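You operate a simulated robot arm through the tools that you are given. There is no shell and no other tool.

You are at the controls of a simulated robot arm. One attempt, no reset.

Task
Put things in order on the top of the work table. At the end: the green tag (marked "HOLDS") stands on top of the blue box (marked "SEALS"); the white tub (marked "GREASE") from the top of the work table is in the purple crate; the red lens cap is on the silver cover plate; the yellow remote stands where the white tub stood; the roll of red tape from the top of the work table stands where the yellow remote stood; whatever was shut is shut again. Leave all else as you found it, and nothing knocked over. Set down upright: white tub.

Only the result counts: the job must be done as asked and must still hold three seconds after the hand-in. Knocking over, shifting, dropping, spilling or breaking anything else fails it. A push-on lid holds only when it is set on centred and level and pressed home; a screw cap is set on level and turned clockwise until tight.

Robot
A 7-joint arm with a two-finger parallel gripper, fixed in place. Base frame: the origin is on the floor under the middle of its stand, x ahead of it, y to its left, z up; the work surface is at about z = 750. Units: mm, degrees, N and s.
With the tool pointing down near the work surface it reaches from about 100 to 660 mm from the base axis. Its first joint turns from -66.0 to 66.0 degrees. Payload 1.57 kg.
The tool frame sits at the grasp point between the pads (the TCP): z along the fingers, y along the line on which they close. The tips reach 30 mm beyond it. Largest opening 80 mm; finger width 17, thickness 12; the body of the gripper, 40 by 82 mm, starts 80 mm behind the TCP.
Orientation is that of the tool frame in the base frame, as a unit quaternion [x, y, z, w]. With the fingers straight down and closing along the base's y, the tool's x points along the base's -x, its y along +y and its z along -z.

Tools
- The arm moves only by the tool jog_arm. Its argument "motion" is a list of rows, each a list of 6 numbers: the shift along the tool's x, y, z in mm, then the turn, a rotation vector about the tool's x, y, z in rad. In form: [[dx, dy, dz, ax, ay, az], ...]. A call has 1 to 20 rows; each row is the pose to reach, as a shift and turn from the pose commanded when the call began, along the tool's axes at that moment. "grip" is the opening, from 0 (shut) to 1 (fully open), set as the call begins (left out, the last holds). Each row takes 0.2 s and may step no farther than 50 mm and 8.6 degrees from the row before; otherwise, or with a gripper value out of range, the whole call is refused. Where a pose cannot be reached the arm comes as near as it can. A force on the tool above 40 N (or 10 N above the force at the start of the call, whichever is more), or a blocked arm, ends the call early, and 0.2 s more pass. The fingers move at their own pace (about 72 mm/s each) and stop on an object; they squeeze with about 20 N. The grip force told is the motor's: it shows also when the fingers shut on nothing. Time passes only in rows, and 0.2 s behind the last, so rows that repeat a pose let the fingers close. The reply holds the time, the measured pose of the TCP, the force on the tool along the base axes, the opening and the grip force, in the units named above and with some noise, with the torque about the TCP (base axes, N m) and any sound that the robot's microphone picked up.
- Cameras (640 x 400 px; columns grow to the right, rows downward): "scene" is fixed at [47.5, 434.5, 1412.6]; the picture's right is [-0.81, -0.59, 0.00], its down [-0.40, 0.55, -0.73] and it looks along [0.43, -0.59, -0.68] (base axes); focal length 308 px, centre (320, 200). "wrist" rides on the gripper at [72, -7, -122] in the tool frame; the picture's right is [0.09, 1.00, 0.00], its down [-0.84, 0.08, -0.54] and it looks along [-0.54, 0.05, 0.84] (tool axes); focal length 238 px, centre (320, 200). There is no depth. A picture from a camera that has moved, and an enlarged one, comes with that camera's place and axes in the base frame and with its lens.
- snapshot(camera): a new picture of that camera. No time passes.
- inspect(camera, box): a new picture of the part [left, top, right, bottom] of that camera's present view, enlarged. No time passes.
- job_done(): hands the job in; it is judged then, once.

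Places have to be worked out from the pictures, the camera data and where the tool is seen. Open the gripper and draw the arm clear of the work before you hand the job in, unless the task says otherwise.

The tools are called after "Call:" as a command line: name --pt "numbers of a row" for each row, then --argument value for the rest, lists and objects as JSON in quotes. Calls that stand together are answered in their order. jog_arm: Moves the arm, as the interface text tells. Its arguments: {"type":"object","properties":{"motion":{"type":"array","items":{"type":"array","items":{"type":"number"}}},"grip":{"type":"number"}},"required":["motion"]} The other tools are called the same way: snapshot (camera) takes a picture; inspect (camera, box) takes an enlarged picture of a part of a camera's view; job_done () hands the job in.

At the start:

```text
t: 0.0
eef_pos: [449.2, 62.7, 1123.6]
orientation: [0.0, 1.0, 0.001, 0.001]
force: [0.2, -0.6, 0.6]
wrist_torque: [0.0, 0.02, 0.04]
finger_gap: 79.9
grasp_force: 0.0
```

scene: 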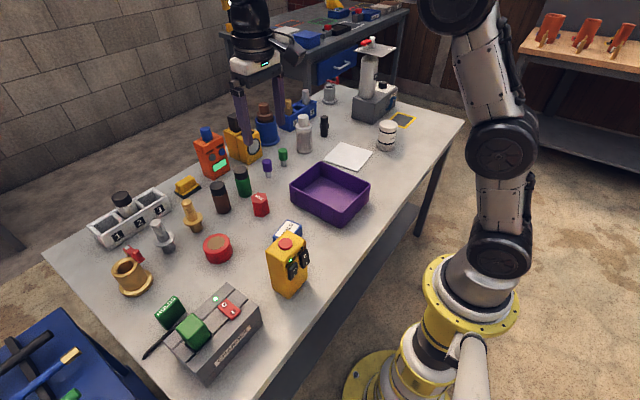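
wrist: 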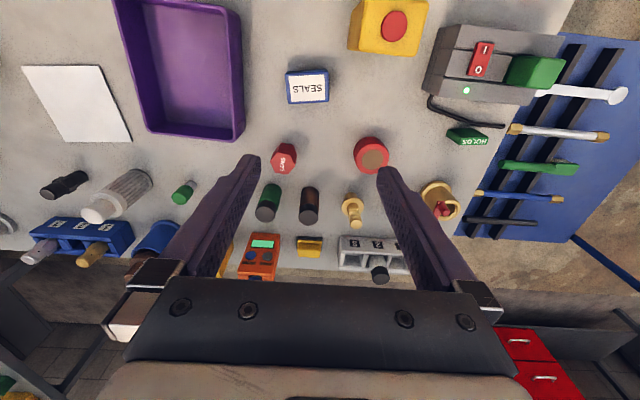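

The two start pictures show many items on the table. I'll look at enlarged parts to identify each named one before moving.

Call:
inspect --camera "scene" --box '[240, 60, 440, 185]'

Call:
inspect --camera "scene" --box '[80, 170, 280, 295]'

Call:
inspect --camera "scene" --box '[130, 210, 330, 390]'

Call:
inspect --camera "wrist" --box '[0, 120, 260, 300]'

Call:
inspect --camera "wrist" --box '[260, 40, 560, 290]'

```text
3.20 times, centred on (340, 122) of scene
camera zoom: at [47.5, 434.5, 1412.6], right [-0.81, -0.59, 0.0], down [-0.4, 0.55, -0.73], along [0.43, -0.59, -0.68], focal length 986 px, centre (256, 448)
```

zoom: 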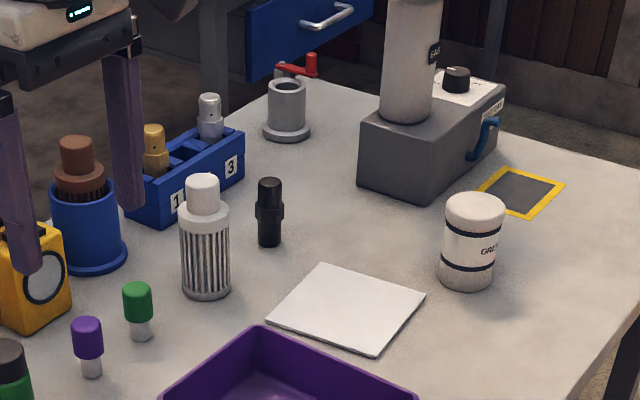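

```text
3.20 times, centred on (180, 232) of scene
camera zoom: at [47.5, 434.5, 1412.6], right [-0.81, -0.59, 0.0], down [-0.4, 0.55, -0.73], along [0.43, -0.59, -0.68], focal length 986 px, centre (768, 96)
```

zoom: 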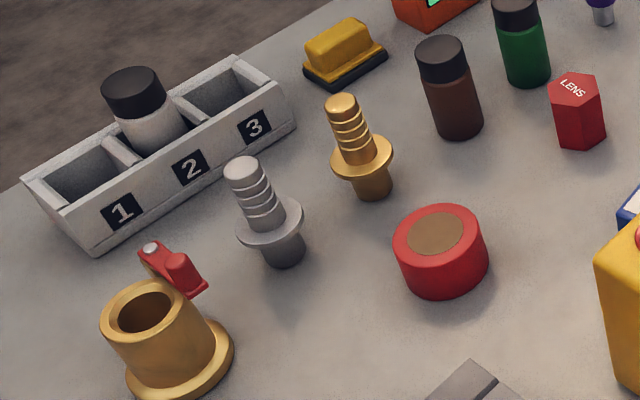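

```text
2.22 times, centred on (230, 300) of scene
camera zoom: at [47.5, 434.5, 1412.6], right [-0.81, -0.59, 0.0], down [-0.4, 0.55, -0.73], along [0.43, -0.59, -0.68], focal length 684 px, centre (520, -22)
```

zoom: 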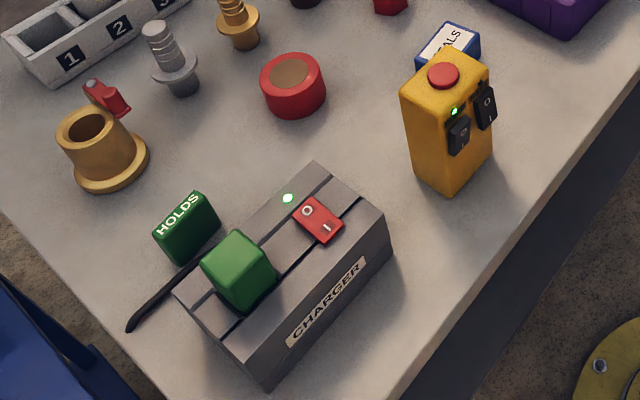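

```text
2.22 times, centred on (130, 210) of wrist
camera zoom: at [376.2, 55.7, 1243.7], right [-0.09, 1.0, 0.0], down [0.84, 0.08, 0.54], along [0.54, 0.05, -0.84], focal length 530 px, centre (742, 178)
```

zoom: 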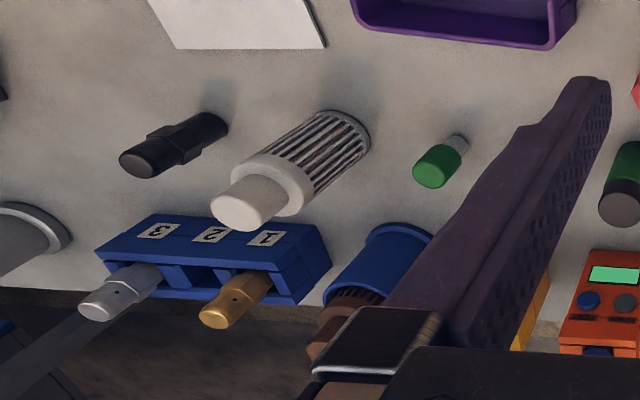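

```text
1.60 times, centred on (410, 165) of wrist
camera zoom: at [376.2, 55.7, 1243.7], right [-0.09, 1.0, 0.0], down [0.84, 0.08, 0.54], along [0.54, 0.05, -0.84], focal length 381 px, centre (176, 256)
```

zoom: 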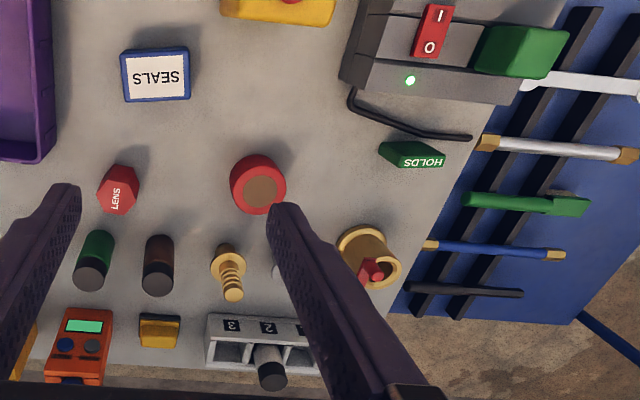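

Enlarged, I can make out the HOLDS tag, SEALS box, LENS cap (red hexagon), red tape roll, yellow remote with its red button, GREASE tub and a pale square plate. The tub is far out at roughly (440,-540), so I'm swinging the arm that way for a closer look.

Call:
jog_arm --pt "19 -33 3 0 0 0.098" --pt "38 -66 6 0 0 0.196" --pt "57 -99 9 0 0 0.294" --pt "76 -132 12 0 0 0.392" --pt "95 -165 15 0 0 0.49" --pt "114 -198 18 0 0 0.588" --pt "132 -231 21 0 0 0.686" --pt "149 -263 24 0 0 0.785"

Call:
snapshot --camera "wrist"

Call:
snapshot --camera "scene"

```text
t: 1.8
eef_pos: [295.3, -200.3, 1098.0]
orientation: [0.382, 0.924, 0.0, 0.0]
force: [0.7, -0.1, 0.0]
wrist_torque: [-0.01, -0.01, 0.01]
finger_gap: 80.2
grasp_force: 0.0
```

```text
taken
camera wrist: at [240.2, -153.7, 1217.5], right [0.64, 0.77, 0.0], down [0.65, -0.54, 0.54], along [0.42, -0.34, -0.84], focal length 238 px, centre (320, 200)
```

wrist: 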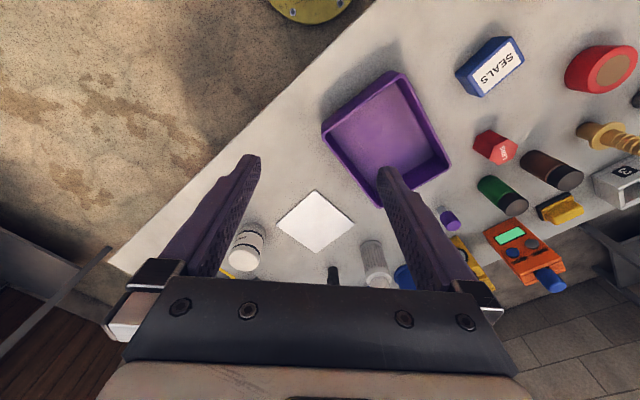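

```text
taken
```

scene: 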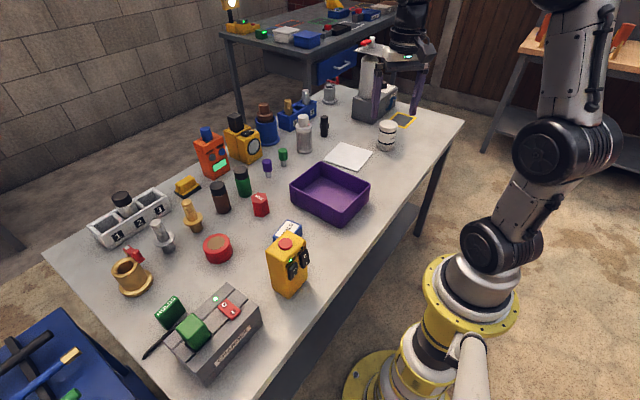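

The pale plate comes out at about (517,-395) and the tub at about (430,-535). I'm enlarging the view around the plate, tub and taped-off area to be sure what they are.

Call:
inspect --camera "wrist" --box '[210, 170, 410, 295]'

Call:
inspect --camera "scene" --box '[320, 70, 480, 170]'

Call:
inspect --camera "scene" --box '[210, 0, 430, 110]'

Call:
inspect --camera "wrist" --box '[440, 20, 640, 300]'

```text
3.20 times, centred on (310, 232) of wrist
camera zoom: at [240.2, -153.7, 1217.5], right [0.64, 0.77, 0.0], down [0.65, -0.54, 0.54], along [0.42, -0.34, -0.84], focal length 763 px, centre (352, 96)
```

zoom: 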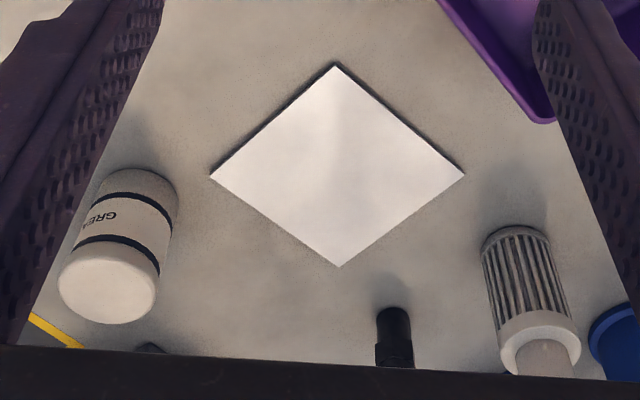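

```text
4.00 times, centred on (400, 120) of scene
camera zoom: at [47.4, 434.5, 1412.6], right [-0.81, -0.59, 0.0], down [-0.4, 0.55, -0.73], along [0.43, -0.59, -0.68], focal length 1232 px, centre (0, 520)
```

zoom: 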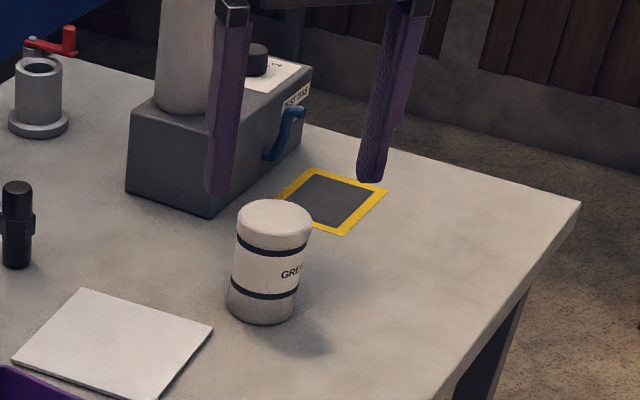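

```text
2.91 times, centred on (320, 55) of scene
camera zoom: at [47.4, 434.5, 1412.6], right [-0.81, -0.59, 0.0], down [-0.4, 0.55, -0.73], along [0.43, -0.59, -0.68], focal length 896 px, centre (320, 622)
```

zoom: 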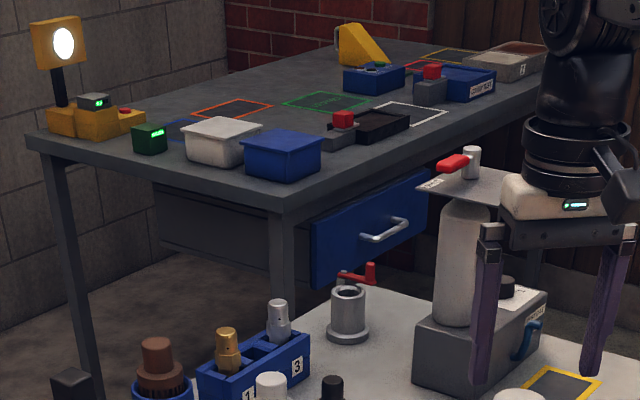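

```text
1.43 times, centred on (540, 160) of wrist
camera zoom: at [240.2, -153.7, 1217.5], right [0.64, 0.77, 0.0], down [0.65, -0.54, 0.54], along [0.42, -0.34, -0.84], focal length 340 px, centre (6, 257)
```

zoom: 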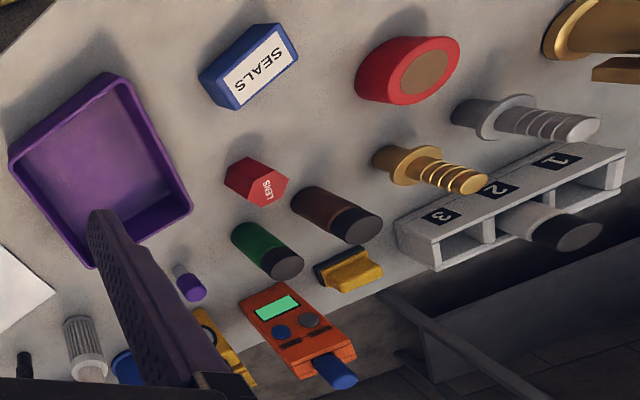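

The plate is a thin bare square of about 100 mm, which fits a cover plate, and the tub has a lid slightly wider than its body (about 71 mm). I'm moving to a stand-off above the tub with the tool tilted about 25° outward, since the tub lies near the edge of the reach.

Call:
jog_arm --pt "-33.6 -16.9 18.6 0.003 -0.0545 0.0136" --pt "-67.1 -33.8 37.2 0.006 -0.109 0.0271" --pt "-100.7 -50.7 55.9 0.009 -0.1635 0.0407" --pt "-134.2 -67.5 74.5 0.012 -0.218 0.0543" --pt "-167.8 -84.4 93.1 0.015 -0.2725 0.0678" --pt "-201.4 -101.3 111.8 0.018 -0.327 0.0814" --pt "-234.9 -118.2 130.4 0.021 -0.3815 0.095" --pt "-268.5 -135.1 149 0.024 -0.436 0.1085"

Call:
snapshot --camera "wrist"

Call:
snapshot --camera "scene"

```text
t: 3.6
eef_pos: [394.2, -487.9, 952.2]
orientation: [0.423, 0.88, -0.093, 0.196]
force: [0.1, 0.0, 0.3]
wrist_torque: [0.0, -0.03, 0.02]
finger_gap: 80.1
grasp_force: 0.0
```

```text
taken
camera wrist: at [315.4, -401.3, 1029.5], right [0.72, 0.69, -0.04], down [0.39, -0.36, 0.85], along [0.57, -0.63, -0.53], focal length 238 px, centre (320, 200)
```

wrist: 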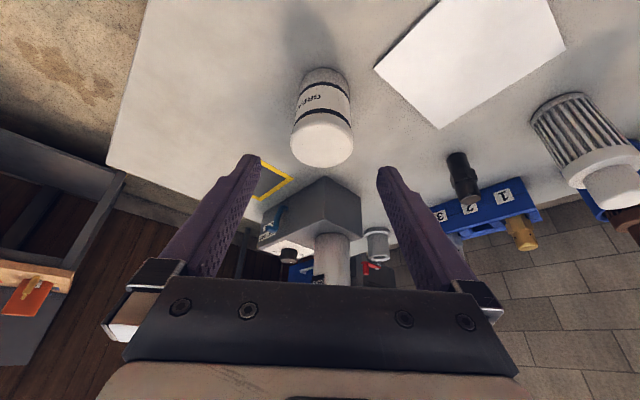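

```text
taken
```

scene: 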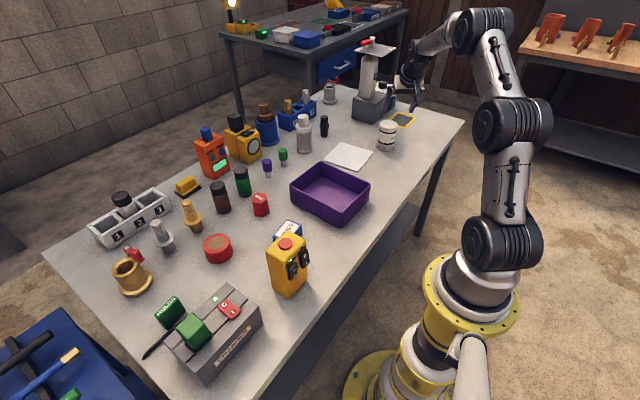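

The tub now sits almost centred between the fingers in the wrist view. I'm enlarging it to measure the last few millimetres of offset.

Call:
inspect --camera "wrist" --box '[260, 50, 400, 190]'

Call:
inspect --camera "wrist" --box '[360, 0, 640, 140]'

Call:
inspect --camera "wrist" --box '[240, 160, 420, 300]'

Call:
inspect --camera "scene" --box '[280, 20, 460, 180]'

```text
2.86 times, centred on (330, 120) of wrist
camera zoom: at [315.4, -401.3, 1029.5], right [0.72, 0.69, -0.04], down [0.39, -0.36, 0.85], along [0.57, -0.63, -0.53], focal length 681 px, centre (291, 429)
```

zoom: 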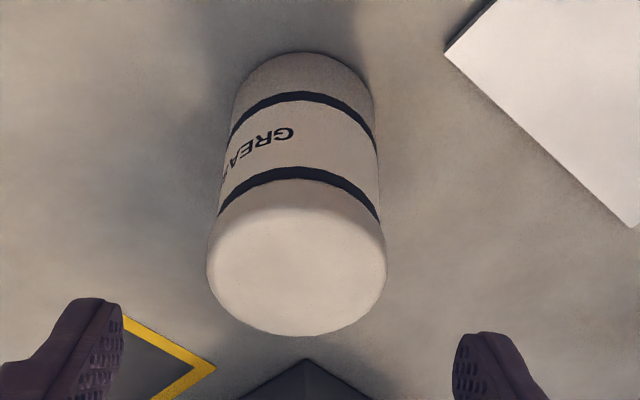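

```text
2.29 times, centred on (500, 70) of wrist
camera zoom: at [315.4, -401.3, 1029.5], right [0.72, 0.69, -0.04], down [0.39, -0.36, 0.85], along [0.57, -0.63, -0.53], focal length 545 px, centre (-91, 497)
```

zoom: 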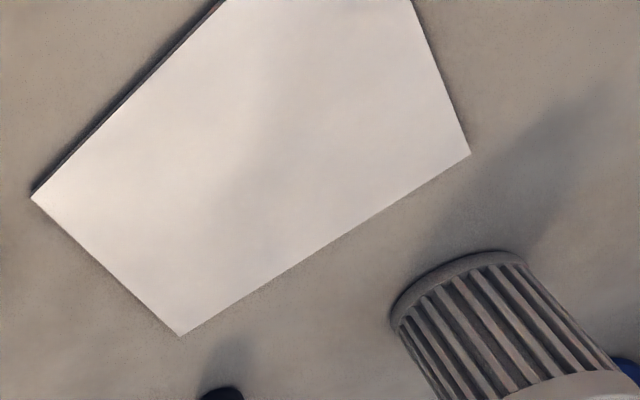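

```text
2.86 times, centred on (330, 230) of wrist
camera zoom: at [315.4, -401.3, 1029.5], right [0.72, 0.69, -0.04], down [0.39, -0.36, 0.85], along [0.57, -0.63, -0.53], focal length 681 px, centre (291, 114)
```

zoom: 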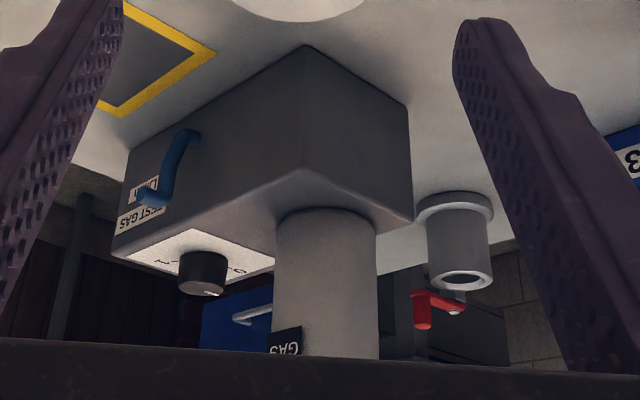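

```text
2.50 times, centred on (370, 100) of scene
camera zoom: at [47.4, 434.5, 1412.6], right [-0.81, -0.59, 0.0], down [-0.4, 0.55, -0.73], along [0.43, -0.59, -0.68], focal length 770 px, centre (195, 450)
```

zoom: 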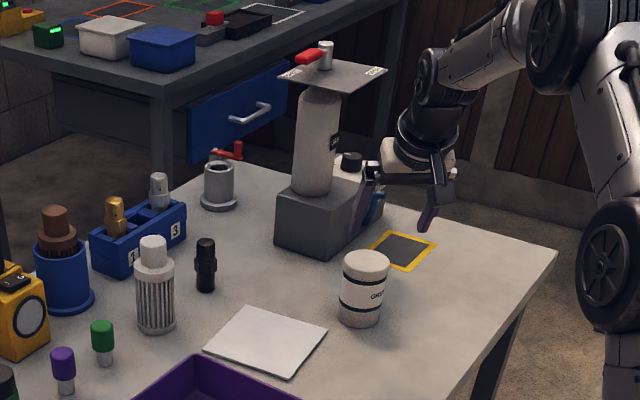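

By my measurement the tub's axis is at about (438,-538), 2.6 mm off along tool y, with the lid top at z≈840. I'm going partway down the tool axis with that correction and checking again before straddling it.

Call:
jog_arm --pt "1 1 25 0 0 0" --pt "2 2 50 0 0 0" --pt "3 2.6 75 0 0 0" --pt "3 2.6 85 0 0 0" --pt "3 2.6 85 0 0 0"

Call:
snapshot --camera "wrist"

Call:
inspect --camera "scene" --box '[340, 60, 460, 180]'

```text
t: 4.8
eef_pos: [418.0, -510.8, 873.5]
orientation: [0.423, 0.88, -0.093, 0.195]
force: [0.4, 0.4, 0.4]
wrist_torque: [-0.04, 0.02, -0.02]
finger_gap: 80.2
grasp_force: 0.0
```

```text
taken
camera wrist: at [339.2, -423.9, 950.9], right [0.72, 0.69, -0.04], down [0.39, -0.36, 0.84], along [0.57, -0.63, -0.53], focal length 238 px, centre (320, 200)
```

wrist: 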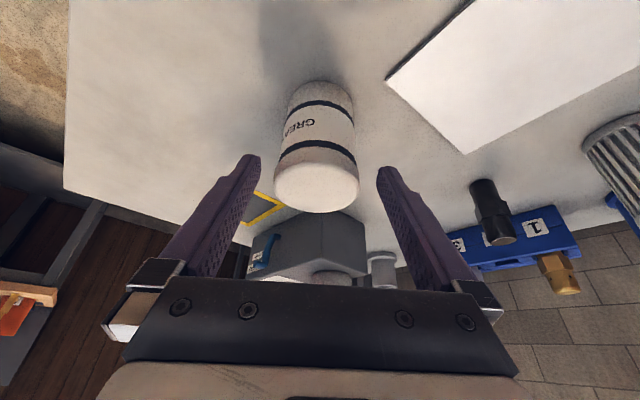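

```text
3.33 times, centred on (400, 120) of scene
camera zoom: at [47.5, 434.5, 1412.6], right [-0.81, -0.59, 0.0], down [-0.4, 0.55, -0.73], along [0.43, -0.59, -0.68], focal length 1027 px, centre (53, 467)
```

zoom: 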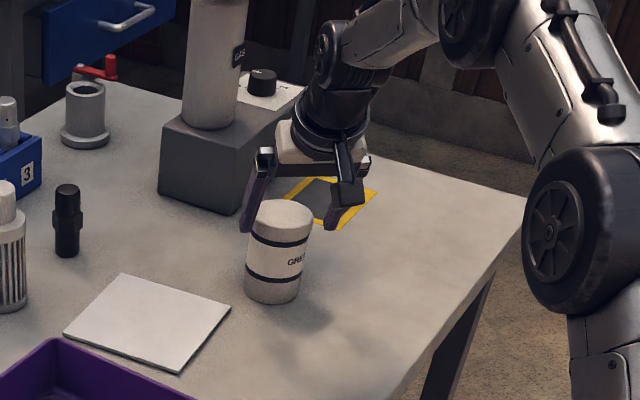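

The tips are just above the lid and nearly symmetrical around it. I'm enlarging to check the remaining sideways offset.

Call:
inspect --camera "wrist" --box '[230, 70, 400, 220]'

```text
2.67 times, centred on (315, 145) of wrist
camera zoom: at [339.2, -423.9, 950.9], right [0.72, 0.69, -0.04], down [0.39, -0.36, 0.84], along [0.57, -0.63, -0.53], focal length 636 px, centre (333, 347)
```

zoom: 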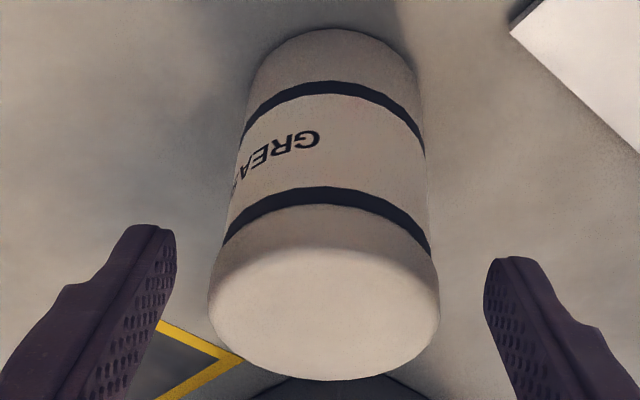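

The tub axis is within about 1 mm of the finger midline, so I'm descending the remaining 77 mm with the fingers straddling the body.

Call:
jog_arm --pt "0 -0.7 15 0 0 0" --pt "0 -0.7 30 0 0 0" --pt "0.6 -0.7 45 0 0 0" --pt "0.6 -0.7 60 0 0 0" --pt "0.6 -0.7 72 0 0 0" --pt "0.6 -0.7 77 0 0 0" --pt "0.6 -0.7 77 0 0 0"

Call:
snapshot --camera "wrist"

Call:
inspect --camera "scene" --box '[340, 60, 460, 180]'

```text
t: 6.4
eef_pos: [437.0, -535.5, 802.1]
orientation: [0.422, 0.88, -0.093, 0.195]
force: [0.5, -0.5, 0.3]
wrist_torque: [0.0, 0.0, -0.02]
finger_gap: 79.8
grasp_force: 0.0
```

```text
taken
camera wrist: at [358.8, -447.8, 880.6], right [0.72, 0.69, -0.04], down [0.39, -0.36, 0.84], along [0.57, -0.63, -0.53], focal length 238 px, centre (320, 200)
```

wrist: 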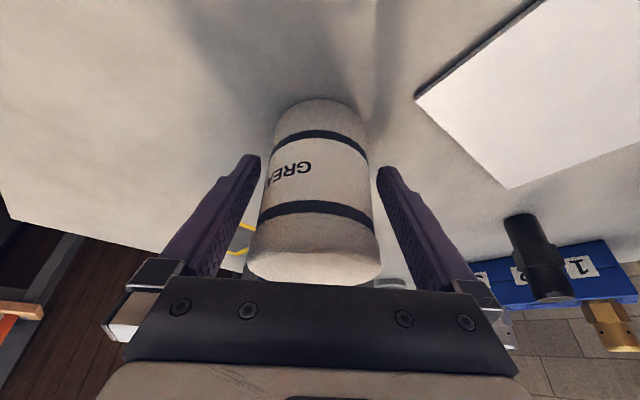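

```text
3.33 times, centred on (400, 120) of scene
camera zoom: at [47.5, 434.5, 1412.6], right [-0.81, -0.59, 0.0], down [-0.4, 0.55, -0.73], along [0.43, -0.59, -0.68], focal length 1027 px, centre (53, 467)
```

zoom: 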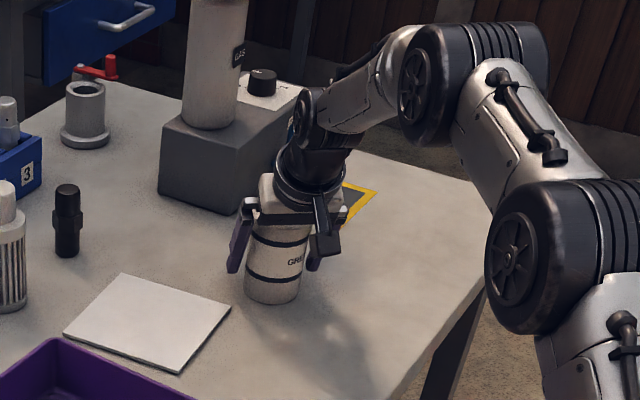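

The fingers straddle the tub with no contact force. I'm closing the grip while holding still.

Call:
jog_arm --grip 0 --pt "0 0 0 0 0 0" --pt "0 0 0 0 0 0" --pt "0 0 0 0 0 0"

Call:
inspect --camera "wrist" --box '[200, 80, 440, 300]'

Call:
inspect --camera "scene" --box '[340, 60, 460, 180]'

```text
t: 7.2
eef_pos: [437.2, -535.3, 800.8]
orientation: [0.422, 0.88, -0.093, 0.195]
force: [0.8, -0.9, 0.5]
wrist_torque: [-0.11, 0.09, -0.02]
finger_gap: 65.8
grasp_force: 19.9
```

```text
1.82 times, centred on (320, 190) of wrist
camera zoom: at [358.7, -447.8, 880.6], right [0.72, 0.69, -0.04], down [0.39, -0.36, 0.84], along [0.57, -0.63, -0.53], focal length 433 px, centre (320, 218)
```

zoom: 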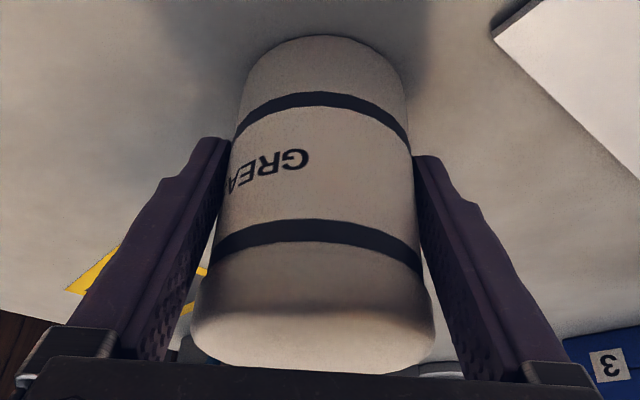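

```text
3.33 times, centred on (400, 120) of scene
camera zoom: at [47.5, 434.5, 1412.6], right [-0.81, -0.59, 0.0], down [-0.4, 0.55, -0.73], along [0.43, -0.59, -0.68], focal length 1027 px, centre (53, 467)
```

zoom: 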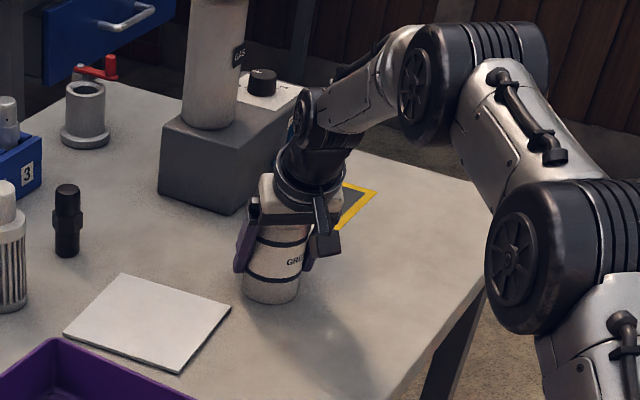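

The grip holds at 65.8 mm with 20 N. I note the tub's spot as about (440,-541) and lift it straight up 150 mm.

Call:
jog_arm --pt "-4.2 0 -9.1 0 0 0" --pt "-16.9 0.1 -36.3 0 0 0" --pt "-33.9 0.2 -72.5 0 0 0" --pt "-50.8 0.2 -108.8 0 0 0" --pt "-63.5 0.3 -136 0 0 0"

Call:
snapshot --camera "wrist"

Call:
snapshot --camera "scene"

```text
t: 8.4
eef_pos: [436.5, -534.9, 950.3]
orientation: [0.422, 0.88, -0.092, 0.195]
force: [0.4, -0.1, -3.4]
wrist_torque: [0.03, 0.0, 0.01]
finger_gap: 65.5
grasp_force: 19.6
```

```text
taken
camera wrist: at [359.2, -448.6, 1028.0], right [0.72, 0.69, -0.04], down [0.39, -0.37, 0.84], along [0.57, -0.63, -0.53], focal length 238 px, centre (320, 200)
```

wrist: 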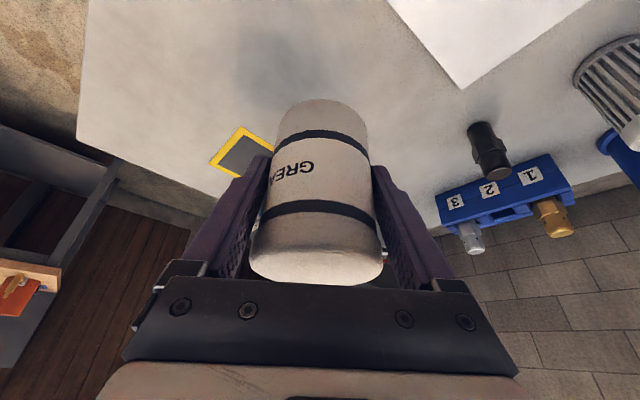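

```text
taken
```

scene: 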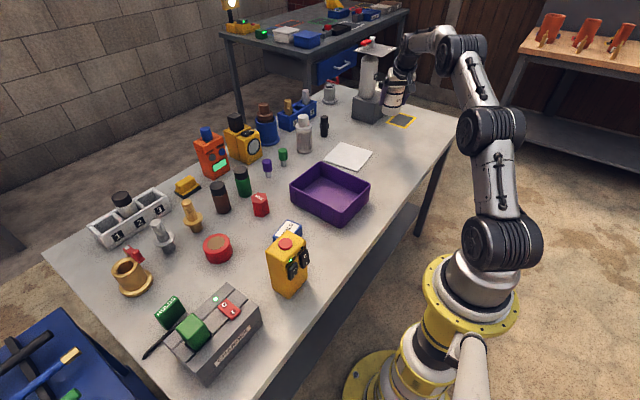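

The tub is lifted and upright at about 0.35 kg. I'm enlarging the crate in the scene view to measure its rim and floor.

Call:
inspect --camera "scene" --box '[260, 140, 400, 240]'

```text
4.00 times, centred on (330, 190) of scene
camera zoom: at [47.5, 434.5, 1412.6], right [-0.81, -0.59, 0.0], down [-0.4, 0.55, -0.73], along [0.43, -0.59, -0.68], focal length 1232 px, centre (280, 240)
```

zoom: 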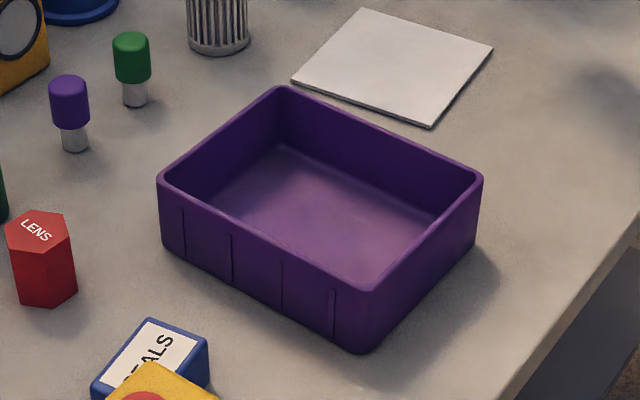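

The crate spans x≈345–540, y≈−81…−231, with its rim near z≈812 and centre about (443,−156). I'm carrying the tub across at this height to hang above the centre.

Call:
jog_arm --pt "27.1 24.3 -12.6 0 0 0" --pt "54.1 48.7 -25.2 0 0 0" --pt "81.2 73 -37.8 0 0 0" --pt "108.2 97.3 -50.4 0 0 0" --pt "135.3 121.7 -63 0 0 0" --pt "162.4 146 -75.5 0 0 0" --pt "189.4 170.3 -88.1 0 0 0" --pt "216.5 194.6 -100.7 0 0 0" --pt "243.5 219 -113.3 0 0 0" --pt "270.6 243.3 -125.9 0 0 0" --pt "270.6 243.3 -125.9 0 0 0"

Call:
snapshot --camera "wrist"

Call:
snapshot --camera "scene"

```text
t: 10.8
eef_pos: [439.7, -148.5, 952.1]
orientation: [0.422, 0.88, -0.093, 0.196]
force: [0.0, 0.5, -2.6]
wrist_torque: [0.01, 0.04, 0.02]
finger_gap: 65.4
grasp_force: 19.8
```

```text
taken
camera wrist: at [360.6, -62.1, 1030.1], right [0.72, 0.69, -0.04], down [0.39, -0.37, 0.84], along [0.57, -0.63, -0.53], focal length 238 px, centre (320, 200)
```

wrist: 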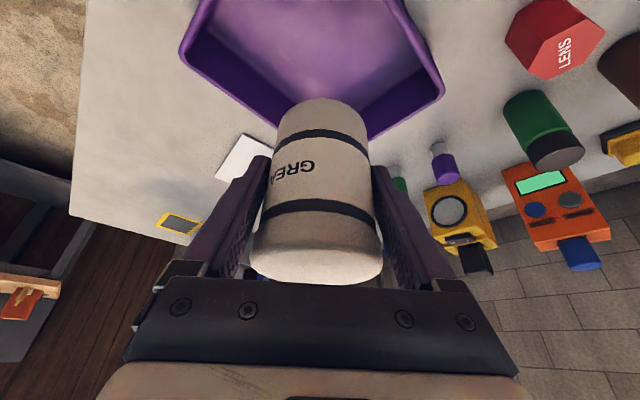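

```text
taken
```

scene: 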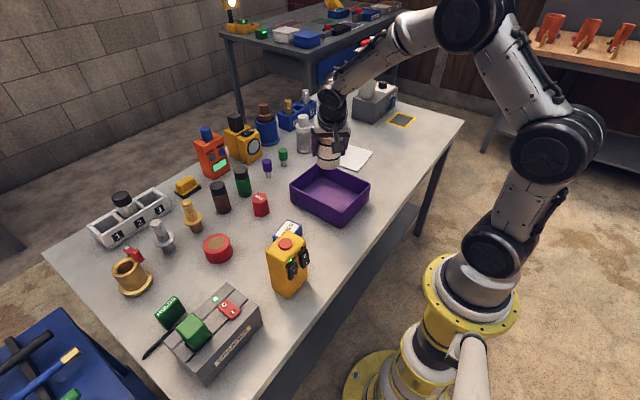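

The tub hangs at (440,-150) over the crate, bottom at about z=901. I'm lowering 135 mm so the bottom stops roughly 15 mm above the table level, then checking.

Call:
jog_arm --pt "12.7 -0.1 27.2 0 0 0" --pt "25.4 -0.1 54.4 0 0 0" --pt "38.1 -0.2 81.6 0 0 0" --pt "48.7 -0.2 104.3 0 0 0" --pt "57.2 -0.3 122.4 0 0 0" --pt "57.2 -0.3 122.4 0 0 0"

Call:
snapshot --camera "wrist"

Call:
inspect --camera "scene" --box '[260, 110, 420, 230]'

```text
t: 12.2
eef_pos: [438.9, -150.5, 816.8]
orientation: [0.422, 0.88, -0.092, 0.195]
force: [0.2, 0.4, -2.5]
wrist_torque: [0.01, -0.01, -0.04]
finger_gap: 65.3
grasp_force: 19.8
```

```text
taken
camera wrist: at [360.5, -64.0, 894.4], right [0.72, 0.69, -0.04], down [0.39, -0.37, 0.84], along [0.57, -0.63, -0.53], focal length 238 px, centre (320, 200)
```

wrist: 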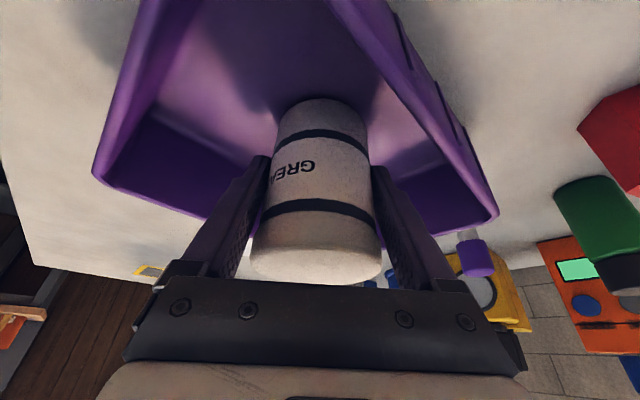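

```text
3.33 times, centred on (340, 170) of scene
camera zoom: at [47.5, 434.5, 1412.6], right [-0.81, -0.59, 0.0], down [-0.4, 0.55, -0.73], along [0.43, -0.59, -0.68], focal length 1027 px, centre (253, 300)
```

zoom: 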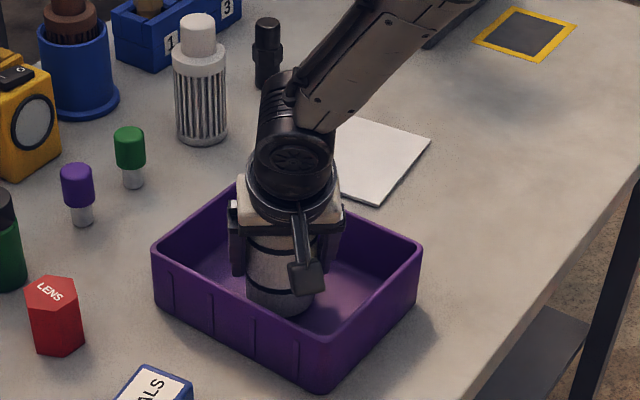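

The tub is well inside the crate, about 15 mm above the table level. I'm lowering gently in 2 mm steps and watching the force.

Call:
jog_arm --pt "0.85 0 1.8 0 0 0" --pt "1.7 0 3.6 0 0 0" --pt "2.5 0 5.4 0 0 0" --pt "3.4 0 7.25 0 0 0" --pt "3.8 0 8.2 0 0 0"

```text
t: 13.4
eef_pos: [442.6, -151.1, 810.0]
orientation: [0.421, 0.88, -0.092, 0.199]
force: [-2.1, -2.4, 14.7]
wrist_torque: [-0.45, 0.34, 0.12]
finger_gap: 65.7
grasp_force: 19.9
```

Contact at about 15 N shows the tub is seated on the crate floor. I'm easing up 1.7 mm to relieve the push, then opening the grip.

Call:
jog_arm --pt "-0.4 0 -0.8 0 0 0" --pt "-0.7 0 -1.5 0 0 0" --pt "-0.7 0 -1.5 0 0 0"

```text
t: 14.2
eef_pos: [441.1, -149.6, 810.8]
orientation: [0.422, 0.88, -0.091, 0.197]
force: [4.7, -1.3, 10.4]
wrist_torque: [-0.51, -0.09, 0.15]
finger_gap: 65.3
grasp_force: 20.1
```

Still about 10 N of push. I'm raising another 1.5 mm.

Call:
jog_arm --pt "-0.3 0 -0.7 0 0 0" --pt "-0.6 0 -1.4 0 0 0" --pt "-0.6 0 -1.4 0 0 0"

```text
t: 15.0
eef_pos: [437.7, -150.8, 809.9]
orientation: [0.422, 0.881, -0.093, 0.192]
force: [1.2, 0.4, 0.4]
wrist_torque: [0.02, -0.1, 0.03]
finger_gap: 65.4
grasp_force: 19.5
```

The push is now near zero with the tub resting on the crate floor. I'm opening the gripper.

Call:
jog_arm --grip 1 --pt "0 0 0 0 0 0" --pt "0 0 0 0 0 0" --pt "0 0 0 0 0 0"

Call:
snapshot --camera "wrist"

Call:
inspect --camera "scene" --box '[260, 110, 420, 230]'

```text
t: 15.8
eef_pos: [439.1, -149.7, 811.0]
orientation: [0.423, 0.88, -0.093, 0.196]
force: [-0.3, 0.4, -0.4]
wrist_torque: [-0.03, 0.0, 0.0]
finger_gap: 79.9
grasp_force: 0.0
```

```text
taken
camera wrist: at [360.8, -63.9, 890.1], right [0.72, 0.69, -0.04], down [0.39, -0.37, 0.84], along [0.57, -0.63, -0.53], focal length 238 px, centre (320, 200)
```

wrist: 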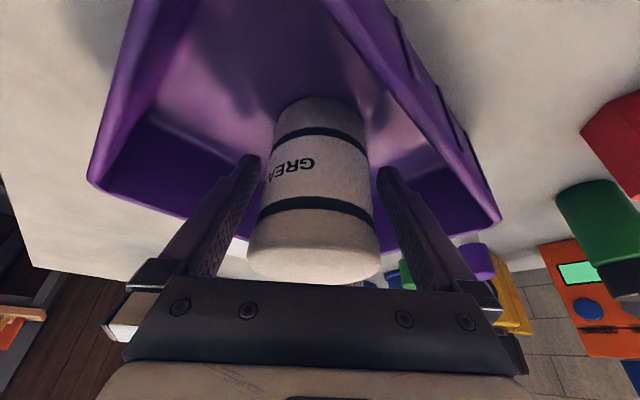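

```text
3.33 times, centred on (340, 170) of scene
camera zoom: at [47.5, 434.5, 1412.6], right [-0.81, -0.59, 0.0], down [-0.4, 0.55, -0.73], along [0.43, -0.59, -0.68], focal length 1027 px, centre (253, 300)
```

zoom: 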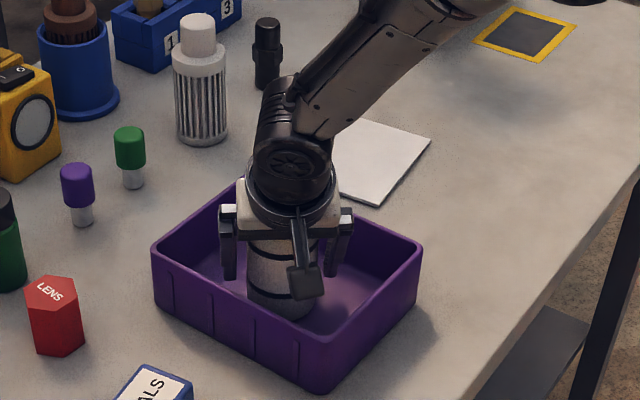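

The tub stands released between the open fingers. I'm retreating along the tool axis.

Call:
jog_arm --pt "0 0 -15 0 0 0" --pt "0 0 -35 0 0 0" --pt "0 0 -60 0 0 0" --pt "0 0 -90 0 0 0" --pt "0 0 -130 0 0 0" --pt "0 0 -170 0 0 0"

Call:
snapshot --camera "wrist"

Call:
snapshot --camera "scene"

```text
t: 17.2
eef_pos: [397.0, -94.9, 966.2]
orientation: [0.422, 0.88, -0.093, 0.195]
force: [0.5, -0.8, -0.9]
wrist_torque: [0.01, 0.0, -0.01]
finger_gap: 80.1
grasp_force: 0.1
```

```text
taken
camera wrist: at [318.4, -7.1, 1042.5], right [0.72, 0.69, -0.04], down [0.39, -0.37, 0.84], along [0.57, -0.63, -0.53], focal length 238 px, centre (320, 200)
```

wrist: 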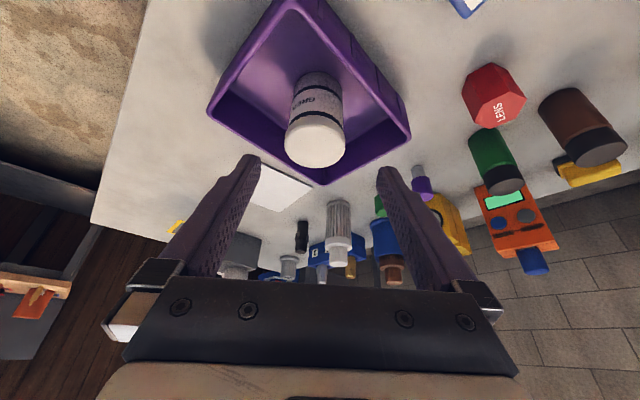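

```text
taken
```

scene: 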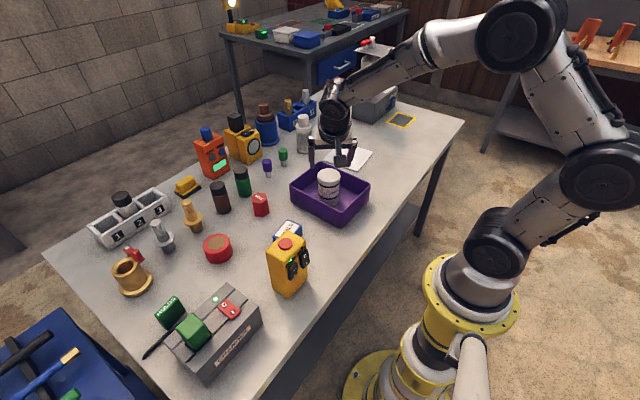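

The tub stands upright in the crate. Next is the remote, so I'm enlarging it and its neighbours in the scene view to measure size and orientation.

Call:
inspect --camera "scene" --box '[240, 210, 340, 310]'

Call:
inspect --camera "scene" --box '[140, 220, 340, 390]'

```text
4.00 times, centred on (290, 260) of scene
camera zoom: at [47.5, 434.5, 1412.6], right [-0.81, -0.59, 0.0], down [-0.4, 0.55, -0.73], along [0.43, -0.59, -0.68], focal length 1232 px, centre (440, -40)
```

zoom: 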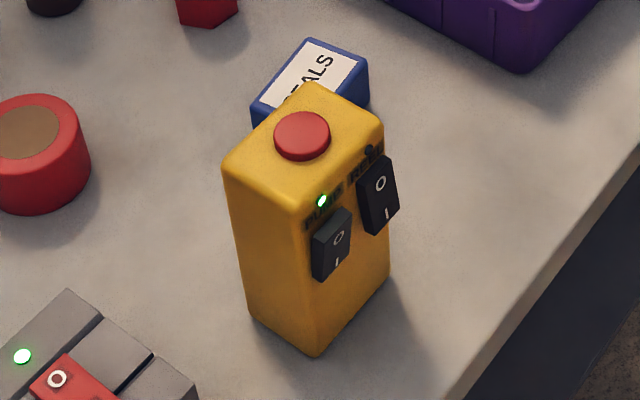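

```text
2.35 times, centred on (240, 305) of scene
camera zoom: at [47.5, 434.5, 1412.6], right [-0.81, -0.59, 0.0], down [-0.4, 0.55, -0.73], along [0.43, -0.59, -0.68], focal length 725 px, centre (508, -47)
```

zoom: 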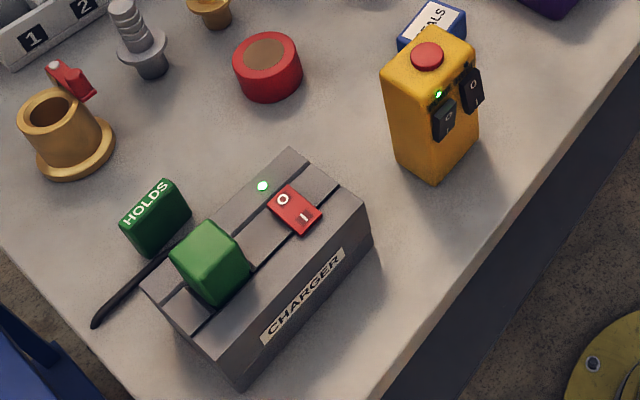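

The remote's base corners work out to x 325–376, y 110–179 (centre ≈(350,145)), about 145 mm tall, with switches on the face toward the robot. I'll grip its two plain ±y sides with the same 25° tilt, so first I go to a stand-off behind and above it.

Call:
jog_arm --pt "28.6 8 -14.4 -0.0474 0.0002 -0.1015" --pt "57.3 15.9 -28.9 -0.0948 0.0005 -0.203" --pt "85.9 23.9 -43.3 -0.1422 0.0007 -0.3044" --pt "114.5 31.9 -57.8 -0.1897 0.001 -0.4059" --pt "143.1 39.8 -72.2 -0.2371 0.0012 -0.5074" --pt "171.8 47.8 -86.6 -0.2845 0.0014 -0.6089" --pt "200.4 55.7 -101.1 -0.3319 0.0017 -0.7103" --pt "229 63.7 -115.5 -0.3793 0.0019 -0.8118" --pt "229 63.7 -115.5 -0.3793 0.0019 -0.8118"

Call:
snapshot --camera "wrist"

Call:
snapshot --camera "scene"

```text
t: 19.2
eef_pos: [284.6, 145.1, 972.8]
orientation: [-0.001, 0.976, 0.002, 0.216]
force: [0.5, -0.7, 0.4]
wrist_torque: [-0.03, -0.02, -0.05]
finger_gap: 80.1
grasp_force: 0.1
```

```text
taken
camera wrist: at [167.7, 138.6, 1050.6], right [-0.09, 1.0, -0.04], down [0.53, 0.08, 0.84], along [0.84, 0.05, -0.53], focal length 238 px, centre (320, 200)
```

wrist: 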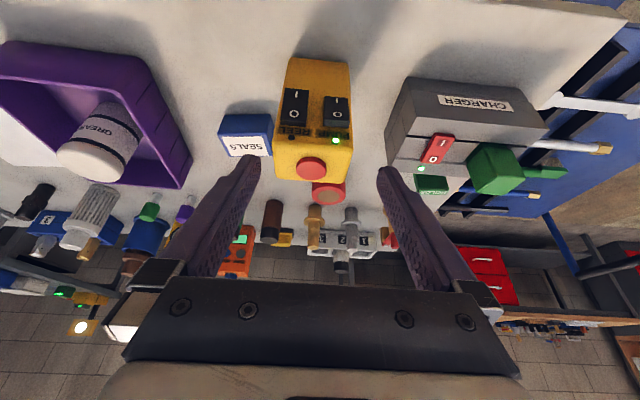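

```text
taken
```

scene: 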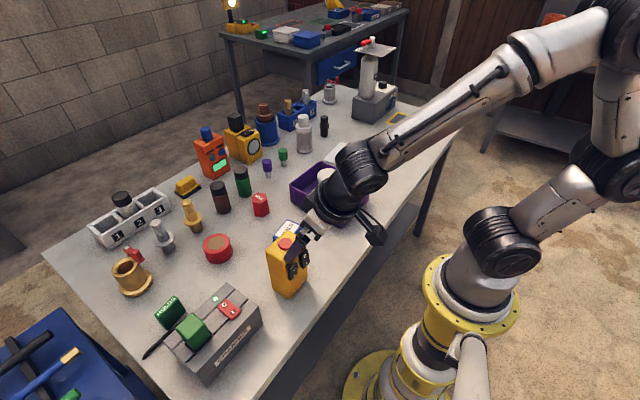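

The remote is in view ahead of the fingers. I'm enlarging it to measure its sides against the fingers.

Call:
inspect --camera "wrist" --box '[240, 40, 420, 220]'

```text
2.22 times, centred on (330, 130) of wrist
camera zoom: at [167.7, 138.6, 1050.6], right [-0.09, 1.0, -0.04], down [0.53, 0.08, 0.84], along [0.84, 0.05, -0.53], focal length 530 px, centre (298, 356)
```

zoom: 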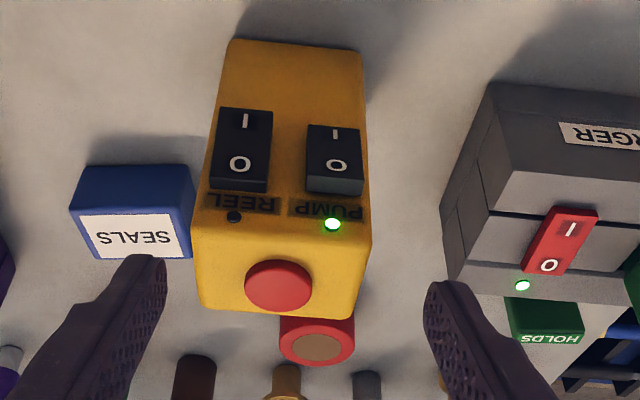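

The remote's sides lie about 5 mm toward −y of the finger midline. I'm shifting that much and advancing until the tips are level with its top, then rechecking.

Call:
jog_arm --pt "-1 -2.7 15 0 0 0" --pt "-2 -5.4 30 0 0 0" --pt "-3 -5.4 45 0 0 0" --pt "-3 -5.4 50 0 0 0" --pt "-3 -5.4 50 0 0 0"

Call:
inspect --camera "wrist" --box '[230, 60, 410, 240]'

Call:
snapshot --camera "wrist"

```text
t: 20.4
eef_pos: [309.7, 139.8, 928.2]
orientation: [-0.001, 0.976, 0.002, 0.216]
force: [-0.2, 0.3, 0.3]
wrist_torque: [0.01, 0.01, 0.0]
finger_gap: 80.1
grasp_force: 0.0
```

```text
2.22 times, centred on (320, 150) of wrist
camera zoom: at [192.8, 132.9, 1006.6], right [-0.09, 1.0, -0.04], down [0.53, 0.08, 0.84], along [0.84, 0.05, -0.53], focal length 530 px, centre (320, 311)
```

zoom: 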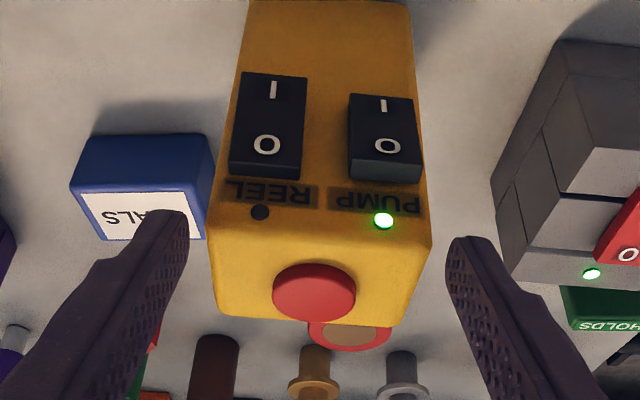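

```text
taken
camera wrist: at [192.8, 132.9, 1006.6], right [-0.09, 1.0, -0.04], down [0.53, 0.08, 0.84], along [0.84, 0.05, -0.53], focal length 238 px, centre (320, 200)
```

wrist: 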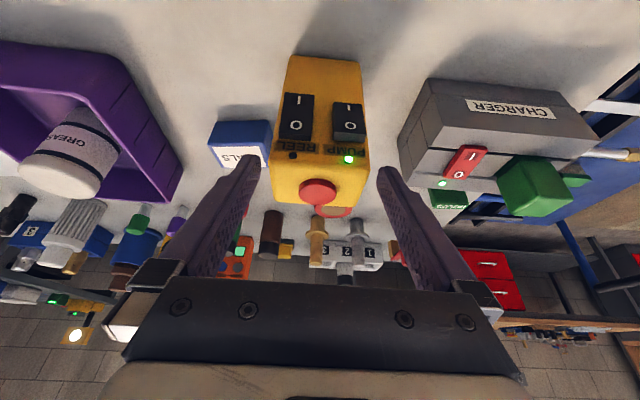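

Tips and remote top are at equal depth now, and the remote is about 1 mm toward +y of the finger midline with ~4 mm clearance each side. I'm correcting that and advancing 40 mm.

Call:
jog_arm --pt "0 1.1 0 0 0 0" --pt "0 1.1 10 0 0 0" --pt "0 1.1 20 0 0 0" --pt "-0.5 1.1 30 0 0 0" --pt "-0.5 1.1 40 0 0 0" --pt "-0.5 1.1 40 0 0 0"

Call:
snapshot --camera "wrist"

Call:
inspect --camera "scene" --box '[230, 190, 350, 310]'

```text
t: 21.8
eef_pos: [324.8, 141.1, 895.1]
orientation: [-0.001, 0.976, 0.002, 0.217]
force: [0.1, -0.8, -0.2]
wrist_torque: [0.0, -0.02, -0.01]
finger_gap: 79.9
grasp_force: 0.0
```

```text
taken
camera wrist: at [207.8, 134.3, 972.9], right [-0.09, 1.0, -0.04], down [0.53, 0.08, 0.85], along [0.84, 0.05, -0.53], focal length 238 px, centre (320, 200)
```

wrist: 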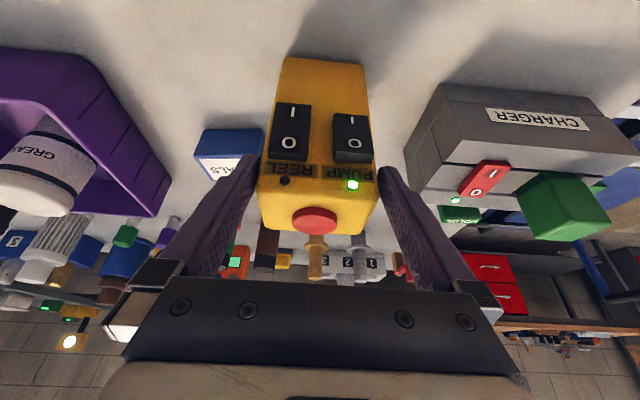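

```text
3.33 times, centred on (290, 250) of scene
camera zoom: at [47.5, 434.5, 1412.6], right [-0.81, -0.59, 0.0], down [-0.4, 0.55, -0.73], along [0.43, -0.59, -0.68], focal length 1027 px, centre (420, 33)
```

zoom: 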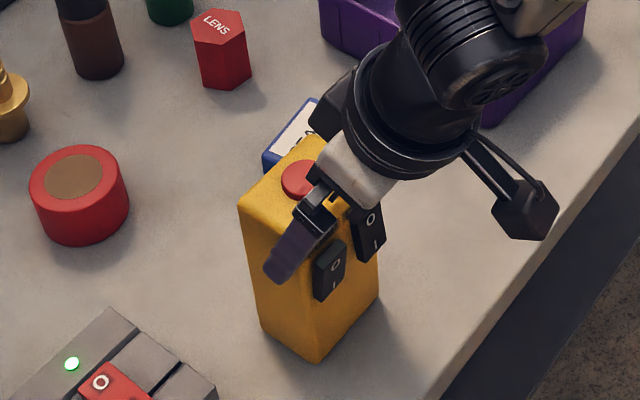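

The fingers pass both sides cleanly with no force. I'm advancing the remaining 57 mm.

Call:
jog_arm --pt "0 0 15 0 0 0" --pt "0 0 30 0 0 0" --pt "-0.3 0 43 0 0 0" --pt "-0.5 0 52 0 0 0" --pt "-0.5 0 57 0 0 0" --pt "-0.5 0 57 0 0 0"

Call:
snapshot --camera "wrist"

Call:
inspect --camera "scene" --box '[230, 190, 350, 310]'

```text
t: 23.2
eef_pos: [350.0, 141.2, 840.8]
orientation: [0.0, 0.976, 0.002, 0.217]
force: [0.3, 0.1, -0.4]
wrist_torque: [0.0, 0.01, -0.03]
finger_gap: 79.8
grasp_force: 0.1
```

```text
taken
camera wrist: at [233.2, 134.7, 919.4], right [-0.09, 1.0, -0.04], down [0.53, 0.08, 0.84], along [0.84, 0.05, -0.53], focal length 238 px, centre (320, 200)
```

wrist: 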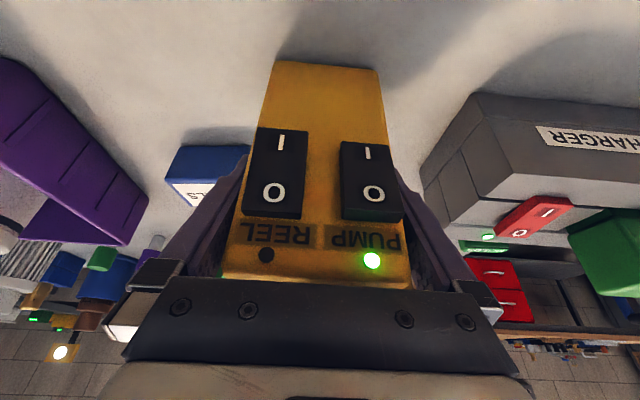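

```text
3.33 times, centred on (290, 250) of scene
camera zoom: at [47.5, 434.5, 1412.6], right [-0.81, -0.59, 0.0], down [-0.4, 0.55, -0.73], along [0.43, -0.59, -0.68], focal length 1027 px, centre (420, 33)
```

zoom: 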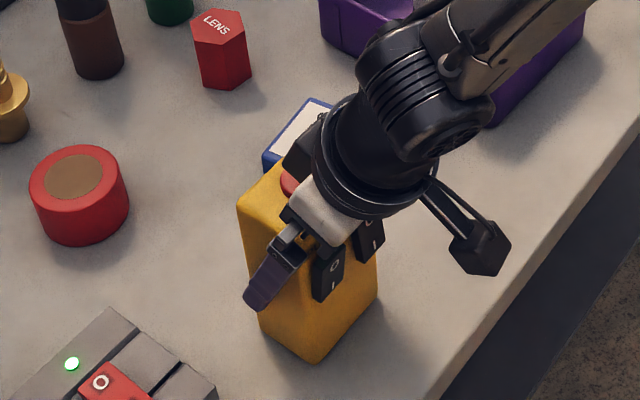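

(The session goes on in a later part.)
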